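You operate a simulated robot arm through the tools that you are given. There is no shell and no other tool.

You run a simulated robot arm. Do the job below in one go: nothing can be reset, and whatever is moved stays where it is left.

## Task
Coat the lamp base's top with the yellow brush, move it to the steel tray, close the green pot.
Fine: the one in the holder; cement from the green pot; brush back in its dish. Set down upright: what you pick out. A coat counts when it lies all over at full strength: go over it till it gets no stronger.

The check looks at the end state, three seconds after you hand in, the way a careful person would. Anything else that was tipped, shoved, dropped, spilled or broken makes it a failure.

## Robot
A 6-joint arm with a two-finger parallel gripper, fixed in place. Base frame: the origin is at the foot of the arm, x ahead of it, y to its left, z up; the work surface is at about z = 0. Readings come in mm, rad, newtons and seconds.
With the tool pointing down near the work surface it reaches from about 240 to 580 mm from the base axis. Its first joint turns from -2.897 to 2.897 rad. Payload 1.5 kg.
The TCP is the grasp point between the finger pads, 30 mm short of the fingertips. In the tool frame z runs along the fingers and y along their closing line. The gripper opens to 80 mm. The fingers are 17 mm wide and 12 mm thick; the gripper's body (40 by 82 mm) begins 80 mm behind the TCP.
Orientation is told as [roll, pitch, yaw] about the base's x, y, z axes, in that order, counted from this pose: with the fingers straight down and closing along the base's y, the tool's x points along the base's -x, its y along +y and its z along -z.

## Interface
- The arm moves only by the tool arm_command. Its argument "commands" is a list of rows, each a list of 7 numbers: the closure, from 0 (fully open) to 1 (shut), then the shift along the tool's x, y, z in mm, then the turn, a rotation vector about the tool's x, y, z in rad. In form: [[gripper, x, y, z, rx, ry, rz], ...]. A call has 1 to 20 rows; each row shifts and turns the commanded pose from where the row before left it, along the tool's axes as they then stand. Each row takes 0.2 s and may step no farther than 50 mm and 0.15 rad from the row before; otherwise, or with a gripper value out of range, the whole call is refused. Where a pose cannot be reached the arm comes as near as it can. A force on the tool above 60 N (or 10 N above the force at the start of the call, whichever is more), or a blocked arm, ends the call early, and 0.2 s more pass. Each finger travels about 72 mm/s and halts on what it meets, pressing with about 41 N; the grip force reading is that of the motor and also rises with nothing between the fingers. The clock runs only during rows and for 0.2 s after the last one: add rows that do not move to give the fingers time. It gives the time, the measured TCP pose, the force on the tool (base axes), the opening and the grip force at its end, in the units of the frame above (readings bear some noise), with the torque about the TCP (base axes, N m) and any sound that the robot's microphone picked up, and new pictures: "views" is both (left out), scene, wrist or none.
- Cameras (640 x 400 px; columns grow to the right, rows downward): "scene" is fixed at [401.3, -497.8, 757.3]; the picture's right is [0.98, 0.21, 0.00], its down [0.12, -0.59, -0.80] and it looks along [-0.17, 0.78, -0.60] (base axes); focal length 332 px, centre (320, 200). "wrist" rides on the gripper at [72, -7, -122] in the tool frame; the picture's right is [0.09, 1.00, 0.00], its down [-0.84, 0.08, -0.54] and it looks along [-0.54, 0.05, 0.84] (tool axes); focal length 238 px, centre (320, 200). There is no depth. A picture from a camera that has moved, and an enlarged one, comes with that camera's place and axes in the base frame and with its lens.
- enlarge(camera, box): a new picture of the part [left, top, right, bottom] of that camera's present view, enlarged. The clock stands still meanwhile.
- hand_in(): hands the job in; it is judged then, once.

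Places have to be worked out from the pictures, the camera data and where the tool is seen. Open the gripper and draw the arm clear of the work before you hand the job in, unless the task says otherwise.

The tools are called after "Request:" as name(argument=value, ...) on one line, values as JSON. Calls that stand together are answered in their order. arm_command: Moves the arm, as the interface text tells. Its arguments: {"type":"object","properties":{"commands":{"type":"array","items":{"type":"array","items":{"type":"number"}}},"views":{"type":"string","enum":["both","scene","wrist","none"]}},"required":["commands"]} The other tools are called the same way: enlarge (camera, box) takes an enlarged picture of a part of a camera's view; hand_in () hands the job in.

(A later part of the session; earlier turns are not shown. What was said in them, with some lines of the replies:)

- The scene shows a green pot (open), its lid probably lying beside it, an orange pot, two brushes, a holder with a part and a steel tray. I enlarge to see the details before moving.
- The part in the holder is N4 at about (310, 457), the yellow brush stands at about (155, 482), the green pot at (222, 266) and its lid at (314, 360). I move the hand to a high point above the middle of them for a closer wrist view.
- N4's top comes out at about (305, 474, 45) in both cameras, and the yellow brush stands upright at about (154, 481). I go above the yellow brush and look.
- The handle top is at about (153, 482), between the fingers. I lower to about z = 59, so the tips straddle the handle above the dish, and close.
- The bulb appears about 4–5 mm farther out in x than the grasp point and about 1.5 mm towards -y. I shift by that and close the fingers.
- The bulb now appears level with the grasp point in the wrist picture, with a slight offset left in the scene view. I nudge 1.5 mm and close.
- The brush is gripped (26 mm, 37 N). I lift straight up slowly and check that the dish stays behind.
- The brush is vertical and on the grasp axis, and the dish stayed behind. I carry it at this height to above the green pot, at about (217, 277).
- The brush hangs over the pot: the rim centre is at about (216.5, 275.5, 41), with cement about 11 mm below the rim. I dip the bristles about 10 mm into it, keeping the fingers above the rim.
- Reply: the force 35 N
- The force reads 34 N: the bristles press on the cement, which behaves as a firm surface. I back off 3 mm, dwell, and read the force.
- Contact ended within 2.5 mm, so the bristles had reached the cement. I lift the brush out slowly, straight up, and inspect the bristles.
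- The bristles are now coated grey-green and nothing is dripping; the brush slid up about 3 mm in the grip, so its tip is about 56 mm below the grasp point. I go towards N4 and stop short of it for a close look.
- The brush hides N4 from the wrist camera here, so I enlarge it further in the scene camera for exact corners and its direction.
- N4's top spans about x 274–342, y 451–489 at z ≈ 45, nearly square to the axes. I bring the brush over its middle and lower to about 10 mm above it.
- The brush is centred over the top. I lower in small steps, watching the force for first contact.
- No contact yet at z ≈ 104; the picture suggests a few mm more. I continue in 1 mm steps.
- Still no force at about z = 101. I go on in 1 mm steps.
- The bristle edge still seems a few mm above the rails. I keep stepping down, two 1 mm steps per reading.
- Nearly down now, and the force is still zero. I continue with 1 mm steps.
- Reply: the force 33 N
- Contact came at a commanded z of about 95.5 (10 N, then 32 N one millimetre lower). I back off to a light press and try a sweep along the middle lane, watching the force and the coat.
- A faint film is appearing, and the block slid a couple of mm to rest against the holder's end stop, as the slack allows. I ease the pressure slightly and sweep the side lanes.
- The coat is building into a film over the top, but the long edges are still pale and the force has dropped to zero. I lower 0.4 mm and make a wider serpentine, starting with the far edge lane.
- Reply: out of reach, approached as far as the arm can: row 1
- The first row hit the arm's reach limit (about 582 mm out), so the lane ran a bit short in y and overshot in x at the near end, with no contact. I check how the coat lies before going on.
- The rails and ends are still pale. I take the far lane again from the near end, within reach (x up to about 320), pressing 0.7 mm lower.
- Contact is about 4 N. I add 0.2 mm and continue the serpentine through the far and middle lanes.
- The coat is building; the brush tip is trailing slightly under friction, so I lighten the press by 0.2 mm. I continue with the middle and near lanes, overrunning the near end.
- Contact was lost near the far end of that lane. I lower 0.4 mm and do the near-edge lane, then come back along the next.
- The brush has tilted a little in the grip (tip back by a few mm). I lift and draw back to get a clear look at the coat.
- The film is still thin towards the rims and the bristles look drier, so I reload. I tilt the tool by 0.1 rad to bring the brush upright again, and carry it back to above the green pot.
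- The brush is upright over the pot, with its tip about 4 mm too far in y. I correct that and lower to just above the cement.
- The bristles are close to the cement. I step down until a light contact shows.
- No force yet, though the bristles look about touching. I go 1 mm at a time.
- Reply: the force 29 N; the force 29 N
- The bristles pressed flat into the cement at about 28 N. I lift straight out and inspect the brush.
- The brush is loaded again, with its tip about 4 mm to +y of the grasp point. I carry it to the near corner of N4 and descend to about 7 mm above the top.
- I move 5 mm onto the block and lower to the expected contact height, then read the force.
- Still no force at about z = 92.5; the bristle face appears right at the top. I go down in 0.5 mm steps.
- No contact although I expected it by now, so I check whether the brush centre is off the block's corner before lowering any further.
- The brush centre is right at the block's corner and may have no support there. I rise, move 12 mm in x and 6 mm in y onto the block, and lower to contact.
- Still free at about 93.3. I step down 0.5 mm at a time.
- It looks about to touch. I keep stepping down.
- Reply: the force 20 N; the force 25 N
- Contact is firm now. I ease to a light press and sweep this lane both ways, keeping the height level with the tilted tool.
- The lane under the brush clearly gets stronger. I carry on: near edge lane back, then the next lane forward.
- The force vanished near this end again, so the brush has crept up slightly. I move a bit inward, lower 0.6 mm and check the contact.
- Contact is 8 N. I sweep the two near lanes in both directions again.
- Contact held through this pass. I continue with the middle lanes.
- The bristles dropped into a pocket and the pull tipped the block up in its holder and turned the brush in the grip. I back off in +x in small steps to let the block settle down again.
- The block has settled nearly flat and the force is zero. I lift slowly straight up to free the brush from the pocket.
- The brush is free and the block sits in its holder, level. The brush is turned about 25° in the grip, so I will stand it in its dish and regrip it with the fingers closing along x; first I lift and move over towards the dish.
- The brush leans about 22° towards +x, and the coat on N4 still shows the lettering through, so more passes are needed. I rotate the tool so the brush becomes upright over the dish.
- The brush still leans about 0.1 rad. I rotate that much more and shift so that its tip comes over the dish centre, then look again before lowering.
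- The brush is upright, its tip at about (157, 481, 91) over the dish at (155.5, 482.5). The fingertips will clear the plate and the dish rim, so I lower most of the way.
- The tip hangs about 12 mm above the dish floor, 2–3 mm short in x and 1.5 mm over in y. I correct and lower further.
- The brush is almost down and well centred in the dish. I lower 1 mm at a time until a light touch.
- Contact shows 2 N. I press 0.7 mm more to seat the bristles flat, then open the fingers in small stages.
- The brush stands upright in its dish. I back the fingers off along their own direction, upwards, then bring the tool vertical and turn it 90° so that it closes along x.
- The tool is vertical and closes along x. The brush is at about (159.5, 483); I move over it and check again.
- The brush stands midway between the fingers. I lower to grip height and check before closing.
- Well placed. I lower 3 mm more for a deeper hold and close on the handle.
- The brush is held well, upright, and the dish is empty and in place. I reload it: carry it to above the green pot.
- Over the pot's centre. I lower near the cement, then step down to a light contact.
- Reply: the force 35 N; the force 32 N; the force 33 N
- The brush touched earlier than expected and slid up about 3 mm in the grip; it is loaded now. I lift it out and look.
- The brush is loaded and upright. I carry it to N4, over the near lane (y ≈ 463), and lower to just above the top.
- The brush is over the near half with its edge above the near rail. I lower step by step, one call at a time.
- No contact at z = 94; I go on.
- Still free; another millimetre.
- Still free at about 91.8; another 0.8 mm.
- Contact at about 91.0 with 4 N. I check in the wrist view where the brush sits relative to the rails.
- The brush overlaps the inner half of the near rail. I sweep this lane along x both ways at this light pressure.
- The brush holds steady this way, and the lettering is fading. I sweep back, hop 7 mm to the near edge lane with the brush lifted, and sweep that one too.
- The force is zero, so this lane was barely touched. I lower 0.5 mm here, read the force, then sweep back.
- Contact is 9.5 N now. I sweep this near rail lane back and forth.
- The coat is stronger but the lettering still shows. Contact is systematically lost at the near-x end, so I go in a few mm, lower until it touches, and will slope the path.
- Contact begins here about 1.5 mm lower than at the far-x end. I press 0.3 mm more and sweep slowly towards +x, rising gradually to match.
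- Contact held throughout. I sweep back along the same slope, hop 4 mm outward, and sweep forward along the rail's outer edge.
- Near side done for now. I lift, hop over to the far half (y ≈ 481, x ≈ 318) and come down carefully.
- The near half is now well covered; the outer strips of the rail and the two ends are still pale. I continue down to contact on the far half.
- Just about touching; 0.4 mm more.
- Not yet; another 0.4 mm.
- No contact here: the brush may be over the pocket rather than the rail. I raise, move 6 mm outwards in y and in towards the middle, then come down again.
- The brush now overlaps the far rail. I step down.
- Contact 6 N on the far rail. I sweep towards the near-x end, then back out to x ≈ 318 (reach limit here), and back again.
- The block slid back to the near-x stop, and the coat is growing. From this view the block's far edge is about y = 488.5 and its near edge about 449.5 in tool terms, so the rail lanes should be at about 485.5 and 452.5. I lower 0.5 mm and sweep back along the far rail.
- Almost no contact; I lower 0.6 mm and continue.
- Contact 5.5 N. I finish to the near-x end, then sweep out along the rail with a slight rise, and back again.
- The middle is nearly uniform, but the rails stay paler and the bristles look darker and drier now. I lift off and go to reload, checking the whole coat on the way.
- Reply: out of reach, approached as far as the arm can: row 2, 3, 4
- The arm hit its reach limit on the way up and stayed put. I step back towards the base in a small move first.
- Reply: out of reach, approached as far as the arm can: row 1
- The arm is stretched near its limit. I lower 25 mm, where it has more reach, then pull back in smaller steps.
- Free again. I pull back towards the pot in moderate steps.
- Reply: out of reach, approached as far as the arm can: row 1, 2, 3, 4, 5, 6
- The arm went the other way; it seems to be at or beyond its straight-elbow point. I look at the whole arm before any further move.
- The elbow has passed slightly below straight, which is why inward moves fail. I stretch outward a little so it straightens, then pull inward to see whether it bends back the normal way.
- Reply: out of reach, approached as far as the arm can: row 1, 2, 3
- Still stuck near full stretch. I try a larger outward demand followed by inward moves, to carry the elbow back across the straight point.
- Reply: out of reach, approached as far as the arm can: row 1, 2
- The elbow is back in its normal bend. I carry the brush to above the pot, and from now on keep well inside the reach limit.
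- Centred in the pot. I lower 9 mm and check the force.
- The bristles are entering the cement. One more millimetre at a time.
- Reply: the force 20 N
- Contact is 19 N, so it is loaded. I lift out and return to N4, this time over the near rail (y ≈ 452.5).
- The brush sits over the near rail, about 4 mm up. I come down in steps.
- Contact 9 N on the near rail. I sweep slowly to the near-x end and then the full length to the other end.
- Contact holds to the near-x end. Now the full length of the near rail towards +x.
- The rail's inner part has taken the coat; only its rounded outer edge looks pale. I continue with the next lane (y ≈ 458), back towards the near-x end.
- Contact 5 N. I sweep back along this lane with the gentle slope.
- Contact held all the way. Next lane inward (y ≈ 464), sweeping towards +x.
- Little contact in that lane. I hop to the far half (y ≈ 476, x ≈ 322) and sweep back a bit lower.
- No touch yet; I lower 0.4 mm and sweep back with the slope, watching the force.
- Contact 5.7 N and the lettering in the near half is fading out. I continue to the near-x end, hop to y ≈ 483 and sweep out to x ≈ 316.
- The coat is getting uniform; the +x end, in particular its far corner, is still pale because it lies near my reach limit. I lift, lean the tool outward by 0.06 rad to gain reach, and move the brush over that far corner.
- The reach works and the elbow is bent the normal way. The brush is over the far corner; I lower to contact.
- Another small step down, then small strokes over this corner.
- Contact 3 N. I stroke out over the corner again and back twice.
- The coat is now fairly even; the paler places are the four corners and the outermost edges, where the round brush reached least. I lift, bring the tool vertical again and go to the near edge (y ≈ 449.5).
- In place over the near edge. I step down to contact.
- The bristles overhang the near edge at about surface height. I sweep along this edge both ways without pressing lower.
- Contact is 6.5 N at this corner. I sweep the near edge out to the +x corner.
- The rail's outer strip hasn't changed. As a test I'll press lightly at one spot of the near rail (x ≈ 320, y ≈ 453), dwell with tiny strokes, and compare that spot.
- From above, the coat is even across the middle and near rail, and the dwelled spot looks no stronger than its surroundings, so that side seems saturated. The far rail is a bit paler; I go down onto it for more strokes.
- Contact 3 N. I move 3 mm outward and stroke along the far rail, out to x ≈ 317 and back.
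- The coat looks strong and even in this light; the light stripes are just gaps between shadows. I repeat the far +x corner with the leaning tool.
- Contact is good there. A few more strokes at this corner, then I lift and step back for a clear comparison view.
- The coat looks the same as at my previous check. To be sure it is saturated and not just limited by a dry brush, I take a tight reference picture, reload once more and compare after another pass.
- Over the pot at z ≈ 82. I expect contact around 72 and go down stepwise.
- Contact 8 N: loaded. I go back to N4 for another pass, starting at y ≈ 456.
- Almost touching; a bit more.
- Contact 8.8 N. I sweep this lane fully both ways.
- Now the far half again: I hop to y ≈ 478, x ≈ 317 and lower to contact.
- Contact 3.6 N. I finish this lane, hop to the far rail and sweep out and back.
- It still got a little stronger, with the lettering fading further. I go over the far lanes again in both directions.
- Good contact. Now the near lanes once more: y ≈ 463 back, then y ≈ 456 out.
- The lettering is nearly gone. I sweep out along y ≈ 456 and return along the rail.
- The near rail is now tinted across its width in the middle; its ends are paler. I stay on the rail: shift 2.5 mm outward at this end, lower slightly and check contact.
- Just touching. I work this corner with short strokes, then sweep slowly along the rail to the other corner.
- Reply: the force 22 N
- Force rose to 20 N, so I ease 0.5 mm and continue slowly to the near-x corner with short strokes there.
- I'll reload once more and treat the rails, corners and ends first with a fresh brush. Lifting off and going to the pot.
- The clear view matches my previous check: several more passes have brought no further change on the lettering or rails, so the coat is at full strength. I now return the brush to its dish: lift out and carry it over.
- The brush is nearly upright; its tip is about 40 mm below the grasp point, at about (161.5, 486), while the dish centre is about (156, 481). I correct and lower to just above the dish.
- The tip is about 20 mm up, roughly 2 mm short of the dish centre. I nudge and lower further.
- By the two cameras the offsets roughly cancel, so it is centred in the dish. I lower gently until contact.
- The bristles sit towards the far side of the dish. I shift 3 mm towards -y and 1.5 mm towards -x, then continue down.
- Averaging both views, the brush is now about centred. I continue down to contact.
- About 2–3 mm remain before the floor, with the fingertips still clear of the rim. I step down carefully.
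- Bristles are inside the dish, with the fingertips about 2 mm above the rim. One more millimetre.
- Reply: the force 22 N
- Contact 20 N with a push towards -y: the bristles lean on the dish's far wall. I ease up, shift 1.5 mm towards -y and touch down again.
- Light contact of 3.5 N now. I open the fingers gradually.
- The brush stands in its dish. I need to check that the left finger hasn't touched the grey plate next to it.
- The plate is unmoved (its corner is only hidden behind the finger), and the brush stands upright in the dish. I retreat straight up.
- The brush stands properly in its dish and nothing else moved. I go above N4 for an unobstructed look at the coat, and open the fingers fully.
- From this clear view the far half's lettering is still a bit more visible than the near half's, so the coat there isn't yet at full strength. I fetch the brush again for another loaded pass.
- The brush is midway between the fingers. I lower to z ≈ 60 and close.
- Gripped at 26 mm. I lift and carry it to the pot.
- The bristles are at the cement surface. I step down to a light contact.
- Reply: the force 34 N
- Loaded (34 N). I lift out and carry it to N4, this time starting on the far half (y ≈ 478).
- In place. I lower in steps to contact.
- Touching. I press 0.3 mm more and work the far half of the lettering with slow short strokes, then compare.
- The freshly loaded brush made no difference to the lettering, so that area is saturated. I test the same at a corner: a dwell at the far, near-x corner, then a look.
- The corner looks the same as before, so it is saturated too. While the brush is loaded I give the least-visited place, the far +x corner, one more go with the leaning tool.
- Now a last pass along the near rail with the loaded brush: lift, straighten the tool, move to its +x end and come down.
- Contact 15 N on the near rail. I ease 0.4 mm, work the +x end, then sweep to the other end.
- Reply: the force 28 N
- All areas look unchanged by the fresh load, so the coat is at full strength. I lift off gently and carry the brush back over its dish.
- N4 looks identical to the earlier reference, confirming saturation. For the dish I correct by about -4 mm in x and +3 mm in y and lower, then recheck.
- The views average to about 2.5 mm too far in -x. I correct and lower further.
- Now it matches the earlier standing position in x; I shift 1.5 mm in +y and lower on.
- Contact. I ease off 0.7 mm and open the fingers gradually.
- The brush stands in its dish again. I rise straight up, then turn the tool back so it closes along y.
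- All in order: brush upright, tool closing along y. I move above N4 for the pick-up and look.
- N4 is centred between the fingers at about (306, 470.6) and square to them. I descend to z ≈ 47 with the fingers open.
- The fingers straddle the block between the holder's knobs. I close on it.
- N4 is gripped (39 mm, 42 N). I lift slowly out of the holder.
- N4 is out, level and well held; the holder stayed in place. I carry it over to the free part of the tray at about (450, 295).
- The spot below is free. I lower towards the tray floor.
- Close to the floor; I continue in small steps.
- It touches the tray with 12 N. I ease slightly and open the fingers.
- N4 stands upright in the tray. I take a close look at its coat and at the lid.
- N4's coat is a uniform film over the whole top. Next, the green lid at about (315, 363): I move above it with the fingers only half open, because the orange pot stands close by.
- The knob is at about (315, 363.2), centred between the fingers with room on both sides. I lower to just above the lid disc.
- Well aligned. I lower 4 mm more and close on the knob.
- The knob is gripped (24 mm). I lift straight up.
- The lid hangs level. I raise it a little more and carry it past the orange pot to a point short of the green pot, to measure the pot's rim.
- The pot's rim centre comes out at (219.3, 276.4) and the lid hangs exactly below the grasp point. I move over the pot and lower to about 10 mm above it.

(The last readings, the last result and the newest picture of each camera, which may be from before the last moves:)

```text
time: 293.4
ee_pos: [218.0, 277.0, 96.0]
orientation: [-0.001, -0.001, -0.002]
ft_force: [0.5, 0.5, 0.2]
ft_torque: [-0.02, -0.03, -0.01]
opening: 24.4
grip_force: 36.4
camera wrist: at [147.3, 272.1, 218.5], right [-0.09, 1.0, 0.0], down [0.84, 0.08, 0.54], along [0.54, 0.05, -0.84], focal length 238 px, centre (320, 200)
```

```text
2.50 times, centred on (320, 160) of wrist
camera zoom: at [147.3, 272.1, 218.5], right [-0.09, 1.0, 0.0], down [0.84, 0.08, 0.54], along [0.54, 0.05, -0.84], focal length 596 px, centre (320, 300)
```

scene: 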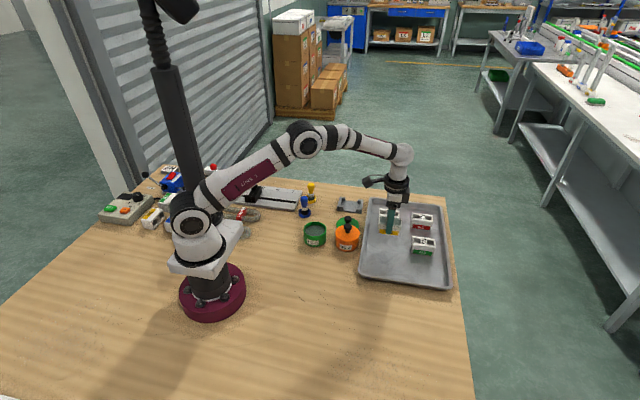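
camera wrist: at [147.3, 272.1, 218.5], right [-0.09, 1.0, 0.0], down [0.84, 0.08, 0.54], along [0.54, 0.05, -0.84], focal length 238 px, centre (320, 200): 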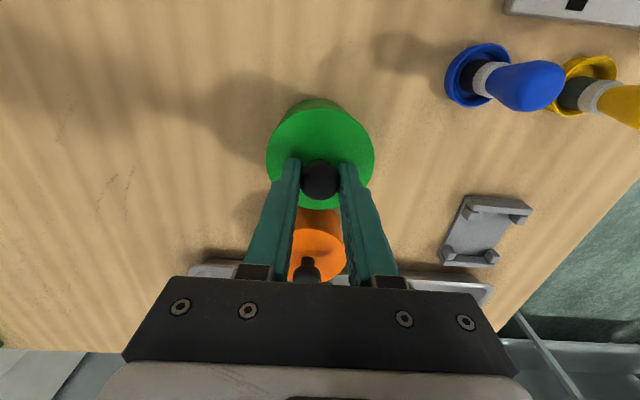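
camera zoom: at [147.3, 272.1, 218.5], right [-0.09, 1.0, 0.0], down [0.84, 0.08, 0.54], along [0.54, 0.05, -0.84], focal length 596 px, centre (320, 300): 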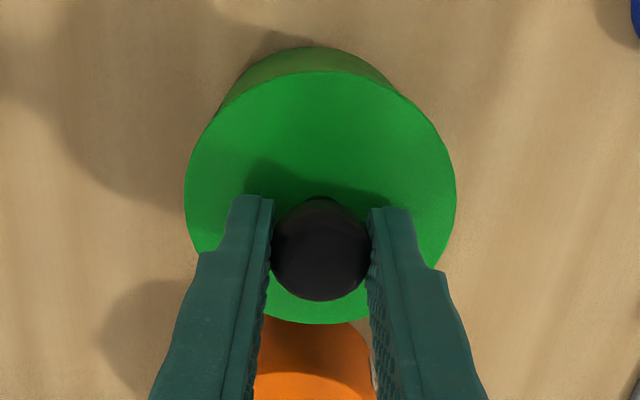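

The lid sits about 2 mm too far in -x relative to the pot. I correct and lower in small steps.

Request:
arm_command(commands=[[1, -2, 0, 0, 0, 0, 0], [1, 0, 0, 6, 0, 0, 0], [1, 0, 0, 0, 0, 0, 0]], views="none")

Request:
enlarge(camera="scene", box=[290, 195, 350, 255])

```text
time: 294.2
ee_pos: [221.6, 277.3, 91.0]
orientation: [0.0, 0.001, -0.002]
ft_force: [0.6, 0.0, -0.8]
ft_torque: [0.0, -0.01, -0.01]
opening: 24.3
grip_force: 35.8
```

```text
6.67 times, centred on (320, 225) of scene
camera zoom: at [401.3, -497.8, 757.3], right [0.98, 0.21, 0.0], down [0.12, -0.59, -0.8], along [-0.17, 0.78, -0.6], focal length 2211 px, centre (320, 33)
```

zoom: 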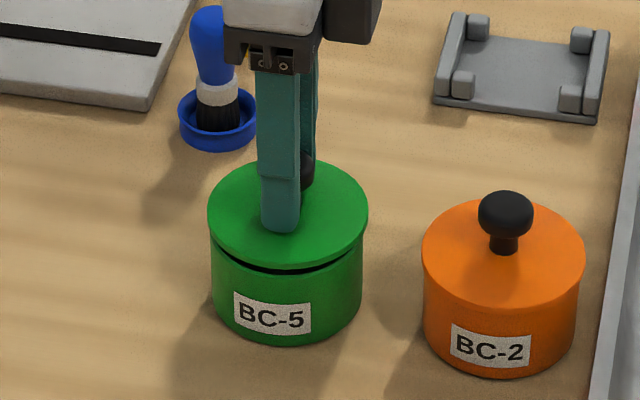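

Now aligned like the orange pot's lid. About 5 mm remain; I continue down.

Request:
arm_command(commands=[[1, 0, 0, 2.5, 0, 0, 0], [1, 0, 0, 0, 0, 0, 0]], views="none")

```text
time: 294.8
ee_pos: [221.0, 277.7, 88.2]
orientation: [0.002, -0.001, -0.002]
ft_force: [-1.7, -8.2, 25.6]
ft_torque: [0.23, 0.0, -0.02]
opening: 24.0
grip_force: 36.5
```

Contact with a push towards -y on the far side: the lid's plug touches the rim there. I lift 1.5 mm, shift 1.5 mm towards -y and try again.

Request:
arm_command(commands=[[1, 0, 0, -2, 0, 0, 0], [1, 0, -1.5, 0, 0, 0, 0], [1, 0, 0, 1.5, 0, 0, 0], [1, 0, 0, 0, 0, 0, 0]], views="none")

Request:
enlarge(camera="scene", box=[290, 195, 350, 255])

Request:
enlarge(camera="wrist", box=[240, 80, 400, 240])

```text
time: 295.8
ee_pos: [222.3, 275.0, 87.8]
orientation: [0.0, 0.0, 0.0]
ft_force: [0.1, 0.7, -0.2]
ft_torque: [0.01, 0.02, 0.0]
opening: 24.1
grip_force: 36.2
```

```text
6.67 times, centred on (320, 225) of scene
camera zoom: at [401.3, -497.8, 757.3], right [0.98, 0.21, 0.0], down [0.12, -0.59, -0.8], along [-0.17, 0.78, -0.6], focal length 2211 px, centre (320, 33)
```

zoom: 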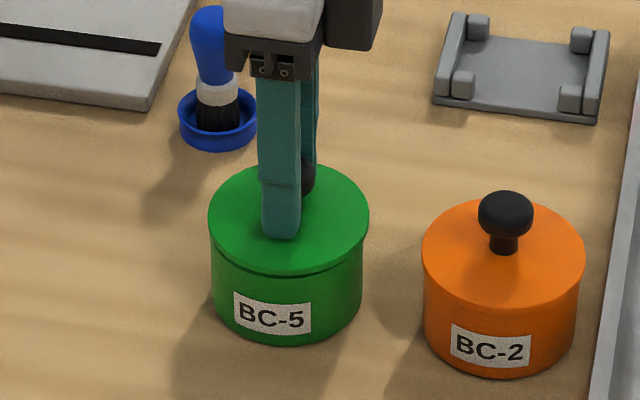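

```text
2.50 times, centred on (320, 160) of wrist
camera zoom: at [150.8, 269.9, 210.8], right [-0.09, 1.0, 0.0], down [0.84, 0.08, 0.54], along [0.54, 0.05, -0.84], focal length 596 px, centre (320, 300)
```

zoom: 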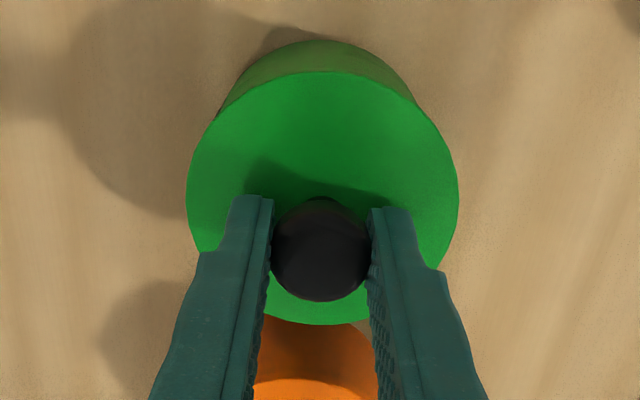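

No force now, and the gap is nearly closed. I lower on.

Request:
arm_command(commands=[[1, 0, 0, 1.2, 0, 0, 0], [1, 0, 0, 0, 0, 0, 0]], views="none")

```text
time: 296.4
ee_pos: [222.2, 273.9, 86.0]
orientation: [0.0, 0.0, 0.001]
ft_force: [-0.2, 0.1, 0.3]
ft_torque: [-0.01, 0.0, -0.01]
opening: 24.4
grip_force: 35.8
```

Request:
arm_command(commands=[[1, 0, 0, 1.2, 0, 0, 0], [1, 0, 0, 0, 0, 0, 0]], views="none")

Request:
enlarge(camera="scene", box=[290, 195, 350, 255])

```text
time: 297.0
ee_pos: [222.1, 275.7, 85.4]
orientation: [0.001, 0.0, -0.001]
ft_force: [-0.3, 0.0, -0.5]
ft_torque: [-0.03, 0.03, 0.03]
opening: 24.2
grip_force: 36.2
```

```text
6.67 times, centred on (320, 225) of scene
camera zoom: at [401.3, -497.8, 757.3], right [0.98, 0.21, 0.0], down [0.12, -0.59, -0.8], along [-0.17, 0.78, -0.6], focal length 2211 px, centre (320, 33)
```

zoom: 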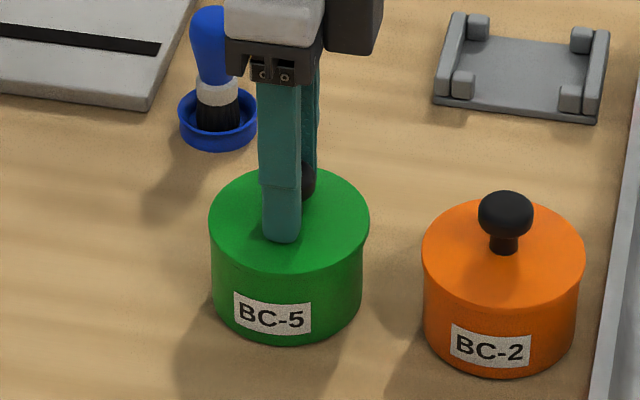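

Almost seated. A little further until it touches.

Request:
arm_command(commands=[[1, 0, 0, 0.8, 0, 0, 0], [1, 0, 0, 0, 0, 0, 0]], views="none")

```text
time: 297.6
ee_pos: [221.8, 275.3, 83.5]
orientation: [0.001, 0.001, -0.002]
ft_force: [-0.7, -0.6, -0.2]
ft_torque: [-0.02, 0.04, 0.0]
opening: 24.3
grip_force: 35.9
```

Request:
arm_command(commands=[[1, 0, 0, 0.8, 0, 0, 0], [1, 0, 0, 0, 0, 0, 0]], views="none")

Request:
enlarge(camera="scene", box=[290, 195, 350, 255])

```text
time: 298.2
ee_pos: [222.0, 275.8, 83.5]
orientation: [0.001, 0.0, -0.002]
ft_force: [-12.3, -0.9, 16.3]
ft_torque: [-0.05, 0.3, -0.06]
opening: 24.4
grip_force: 36.1
heard: snap
```

```text
6.67 times, centred on (320, 225) of scene
camera zoom: at [401.3, -497.8, 757.3], right [0.98, 0.21, 0.0], down [0.12, -0.59, -0.8], along [-0.17, 0.78, -0.6], focal length 2211 px, centre (320, 33)
```

zoom: 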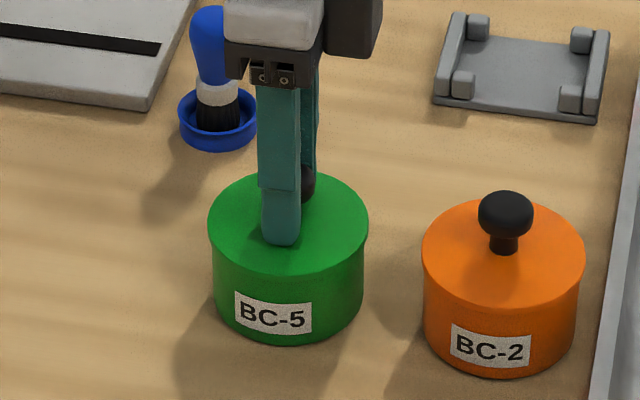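

A snap was heard: the lid is seated. I open the fingers and rise.

Request:
arm_command(commands=[[0.66, 0, 0, 0, 0, 0, 0], [0.55, 0, 0, 0, 0, 0, 0], [0.44, 0, 0, 0, 0, 0, 0], [0.44, 0, 0, 0, 0, 0, 0], [0.44, 0, 0, -15, 0, 0, 0], [0.44, 0, 0, -40, 0, 0, 0], [0.3, 0, 0, -45, 0, 0, 0], [0, 0, 0, -40, 0, 0, 0], [0, 0, 0, 0, 0, 0, 0]], views="both")

Request:
enlarge(camera="scene", box=[290, 170, 460, 290])

Request:
enlarge(camera="wrist", box=[220, 50, 420, 240])

```text
time: 300.2
ee_pos: [221.2, 275.7, 225.3]
orientation: [0.001, 0.001, -0.003]
ft_force: [-0.1, -0.3, 0.0]
ft_torque: [0.0, 0.02, 0.02]
opening: 80.0
grip_force: 0.0
camera wrist: at [150.0, 270.3, 347.5], right [-0.09, 1.0, 0.0], down [0.84, 0.08, 0.54], along [0.54, 0.05, -0.84], focal length 238 px, centre (320, 200)
```

scene: 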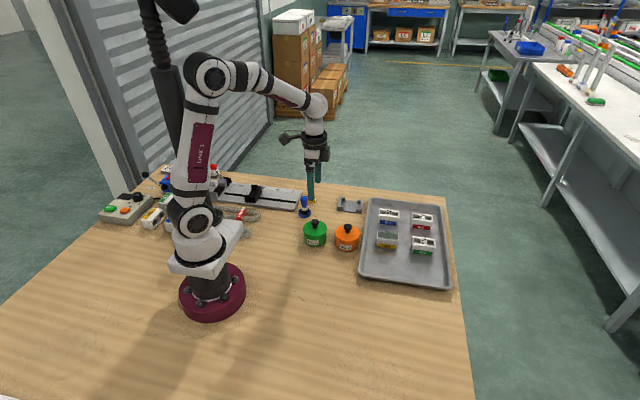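
wrist: 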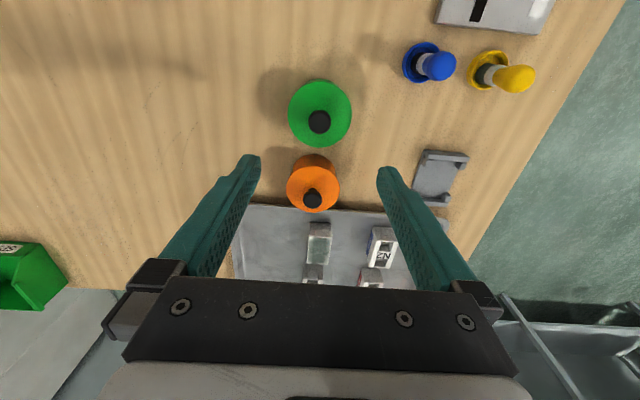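

```text
3.33 times, centred on (375, 230) of scene
camera zoom: at [401.3, -497.8, 757.3], right [0.98, 0.21, 0.0], down [0.12, -0.59, -0.8], along [-0.17, 0.78, -0.6], focal length 1105 px, centre (137, 100)
```

zoom: 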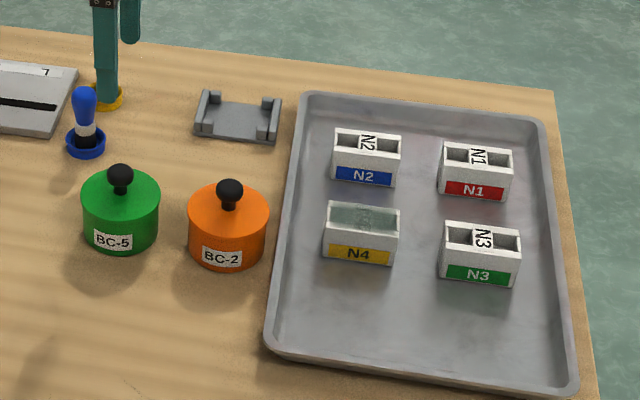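

```text
2.11 times, centred on (320, 145) of wrist
camera zoom: at [150.0, 270.3, 347.5], right [-0.09, 1.0, 0.0], down [0.84, 0.08, 0.54], along [0.54, 0.05, -0.84], focal length 502 px, centre (320, 316)
```

zoom: 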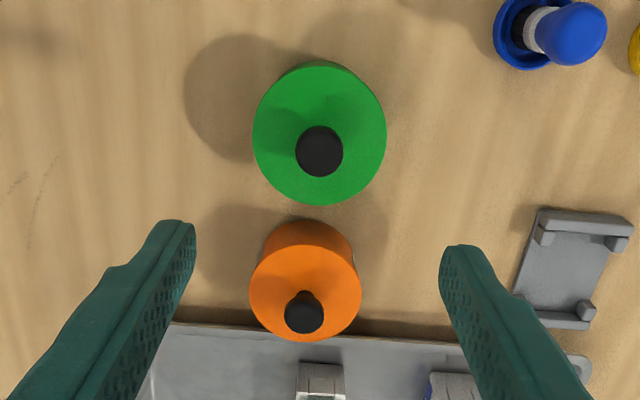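

The green pot is closed, N4 stands in the tray, and the fingers are open. I draw the arm back up to near its starting pose and do a last check of everything.

Request:
arm_command(commands=[[0, 20, 11, -30, 0, 0, 0], [0, 20, 11, -30, 0, 0, 0], [0, 20, 11, -30, 0, 0, 0], [0, 20, 11, -25, 0, 0, 0], [0, 20, 11, -20, 0, 0, 0], [0, 0, 0, 0, 0, 0, 0]], views="both")

Request:
enlarge(camera="scene", box=[270, 170, 380, 260])

Request:
enlarge(camera="scene", box=[372, 225, 412, 255])

```text
time: 301.6
ee_pos: [120.2, 327.7, 361.6]
orientation: [0.001, -0.001, -0.002]
ft_force: [0.1, 0.7, 0.3]
ft_torque: [-0.01, 0.01, -0.01]
opening: 80.2
grip_force: 0.0
camera wrist: at [49.8, 323.1, 483.1], right [-0.09, 1.0, 0.0], down [0.84, 0.08, 0.54], along [0.54, 0.05, -0.84], focal length 238 px, centre (320, 200)
```

scene: 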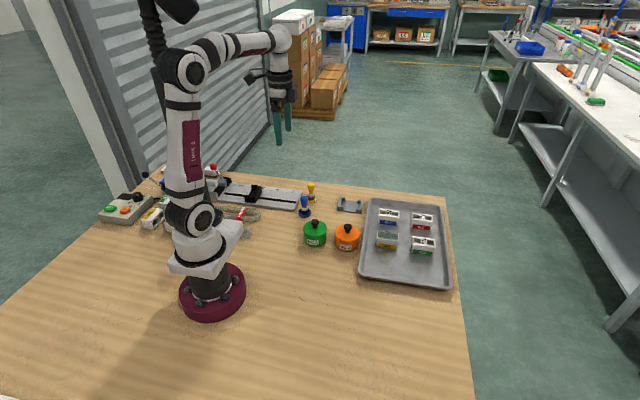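
wrist: 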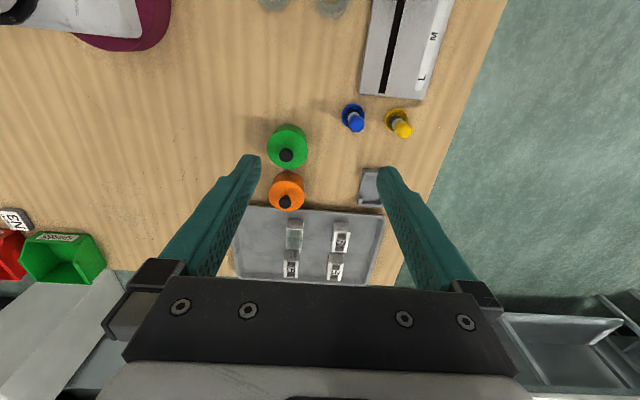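

```text
4.44 times, centred on (325, 215) of scene
camera zoom: at [401.3, -497.8, 757.3], right [0.98, 0.21, 0.0], down [0.12, -0.59, -0.8], along [-0.17, 0.78, -0.6], focal length 1474 px, centre (298, 133)
```

zoom: 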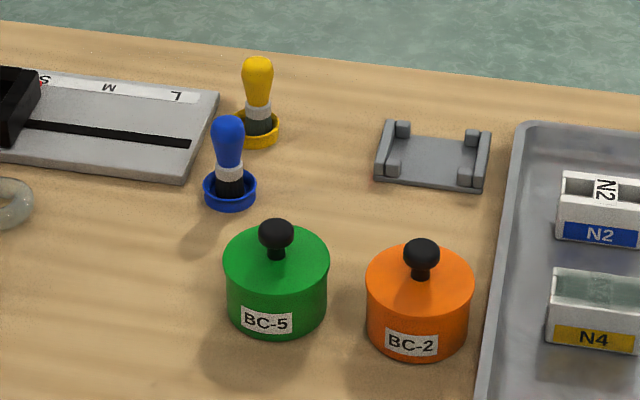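

```text
13.33 times, centred on (392, 240) of scene
camera zoom: at [401.3, -497.8, 757.3], right [0.98, 0.21, 0.0], down [0.12, -0.59, -0.8], along [-0.17, 0.78, -0.6], focal length 4422 px, centre (-640, -333)
```

zoom: 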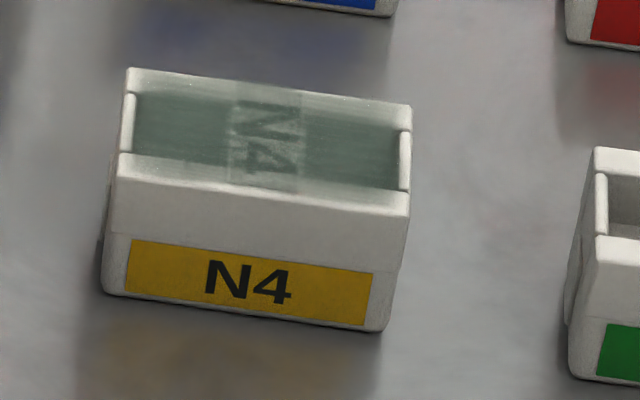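

Everything is in its final place: N4 stands coated and upright in the steel tray, the yellow brush is upright in its dish, and the green pot is closed. The blue brush, orange pot, holder, plate and other blocks are undisturbed, and the arm is clear with its gripper open, so I hand in.

Request:
hand_in()

```text
The job is handed in.
```

I coated lamp base N4 and set it upright in the steel tray. The yellow brush is back in its dish, the green pot is closed, and the job is handed in. No result has come back from the check.

- **Coat:** the middle of the top is even, and the last passes with a freshly loaded brush made it no stronger. The rails and the outermost edges still look paler than the middle. I took that to be as strong as they get, because extra work there changed nothing I could see. The lettering on top still shows faintly through.
- **Slip while coating:** the brush caught in one of N4's pockets, twisted in the grip and tipped N4 up in its holder. I backed off and N4 settled level again. I then stood the brush in its dish and gripped it again before going on.
- **Tray:** N4 stands clear of the other blocks.
- **Pot:** the lid went on with an audible snap, and the pot looks properly closed.
- **Other items:** in the final pictures the blue brush, orange pot, holder, grey plate and other blocks look undisturbed, and I saw no spilled cement.

The gripper is open and the arm is back near its starting position.
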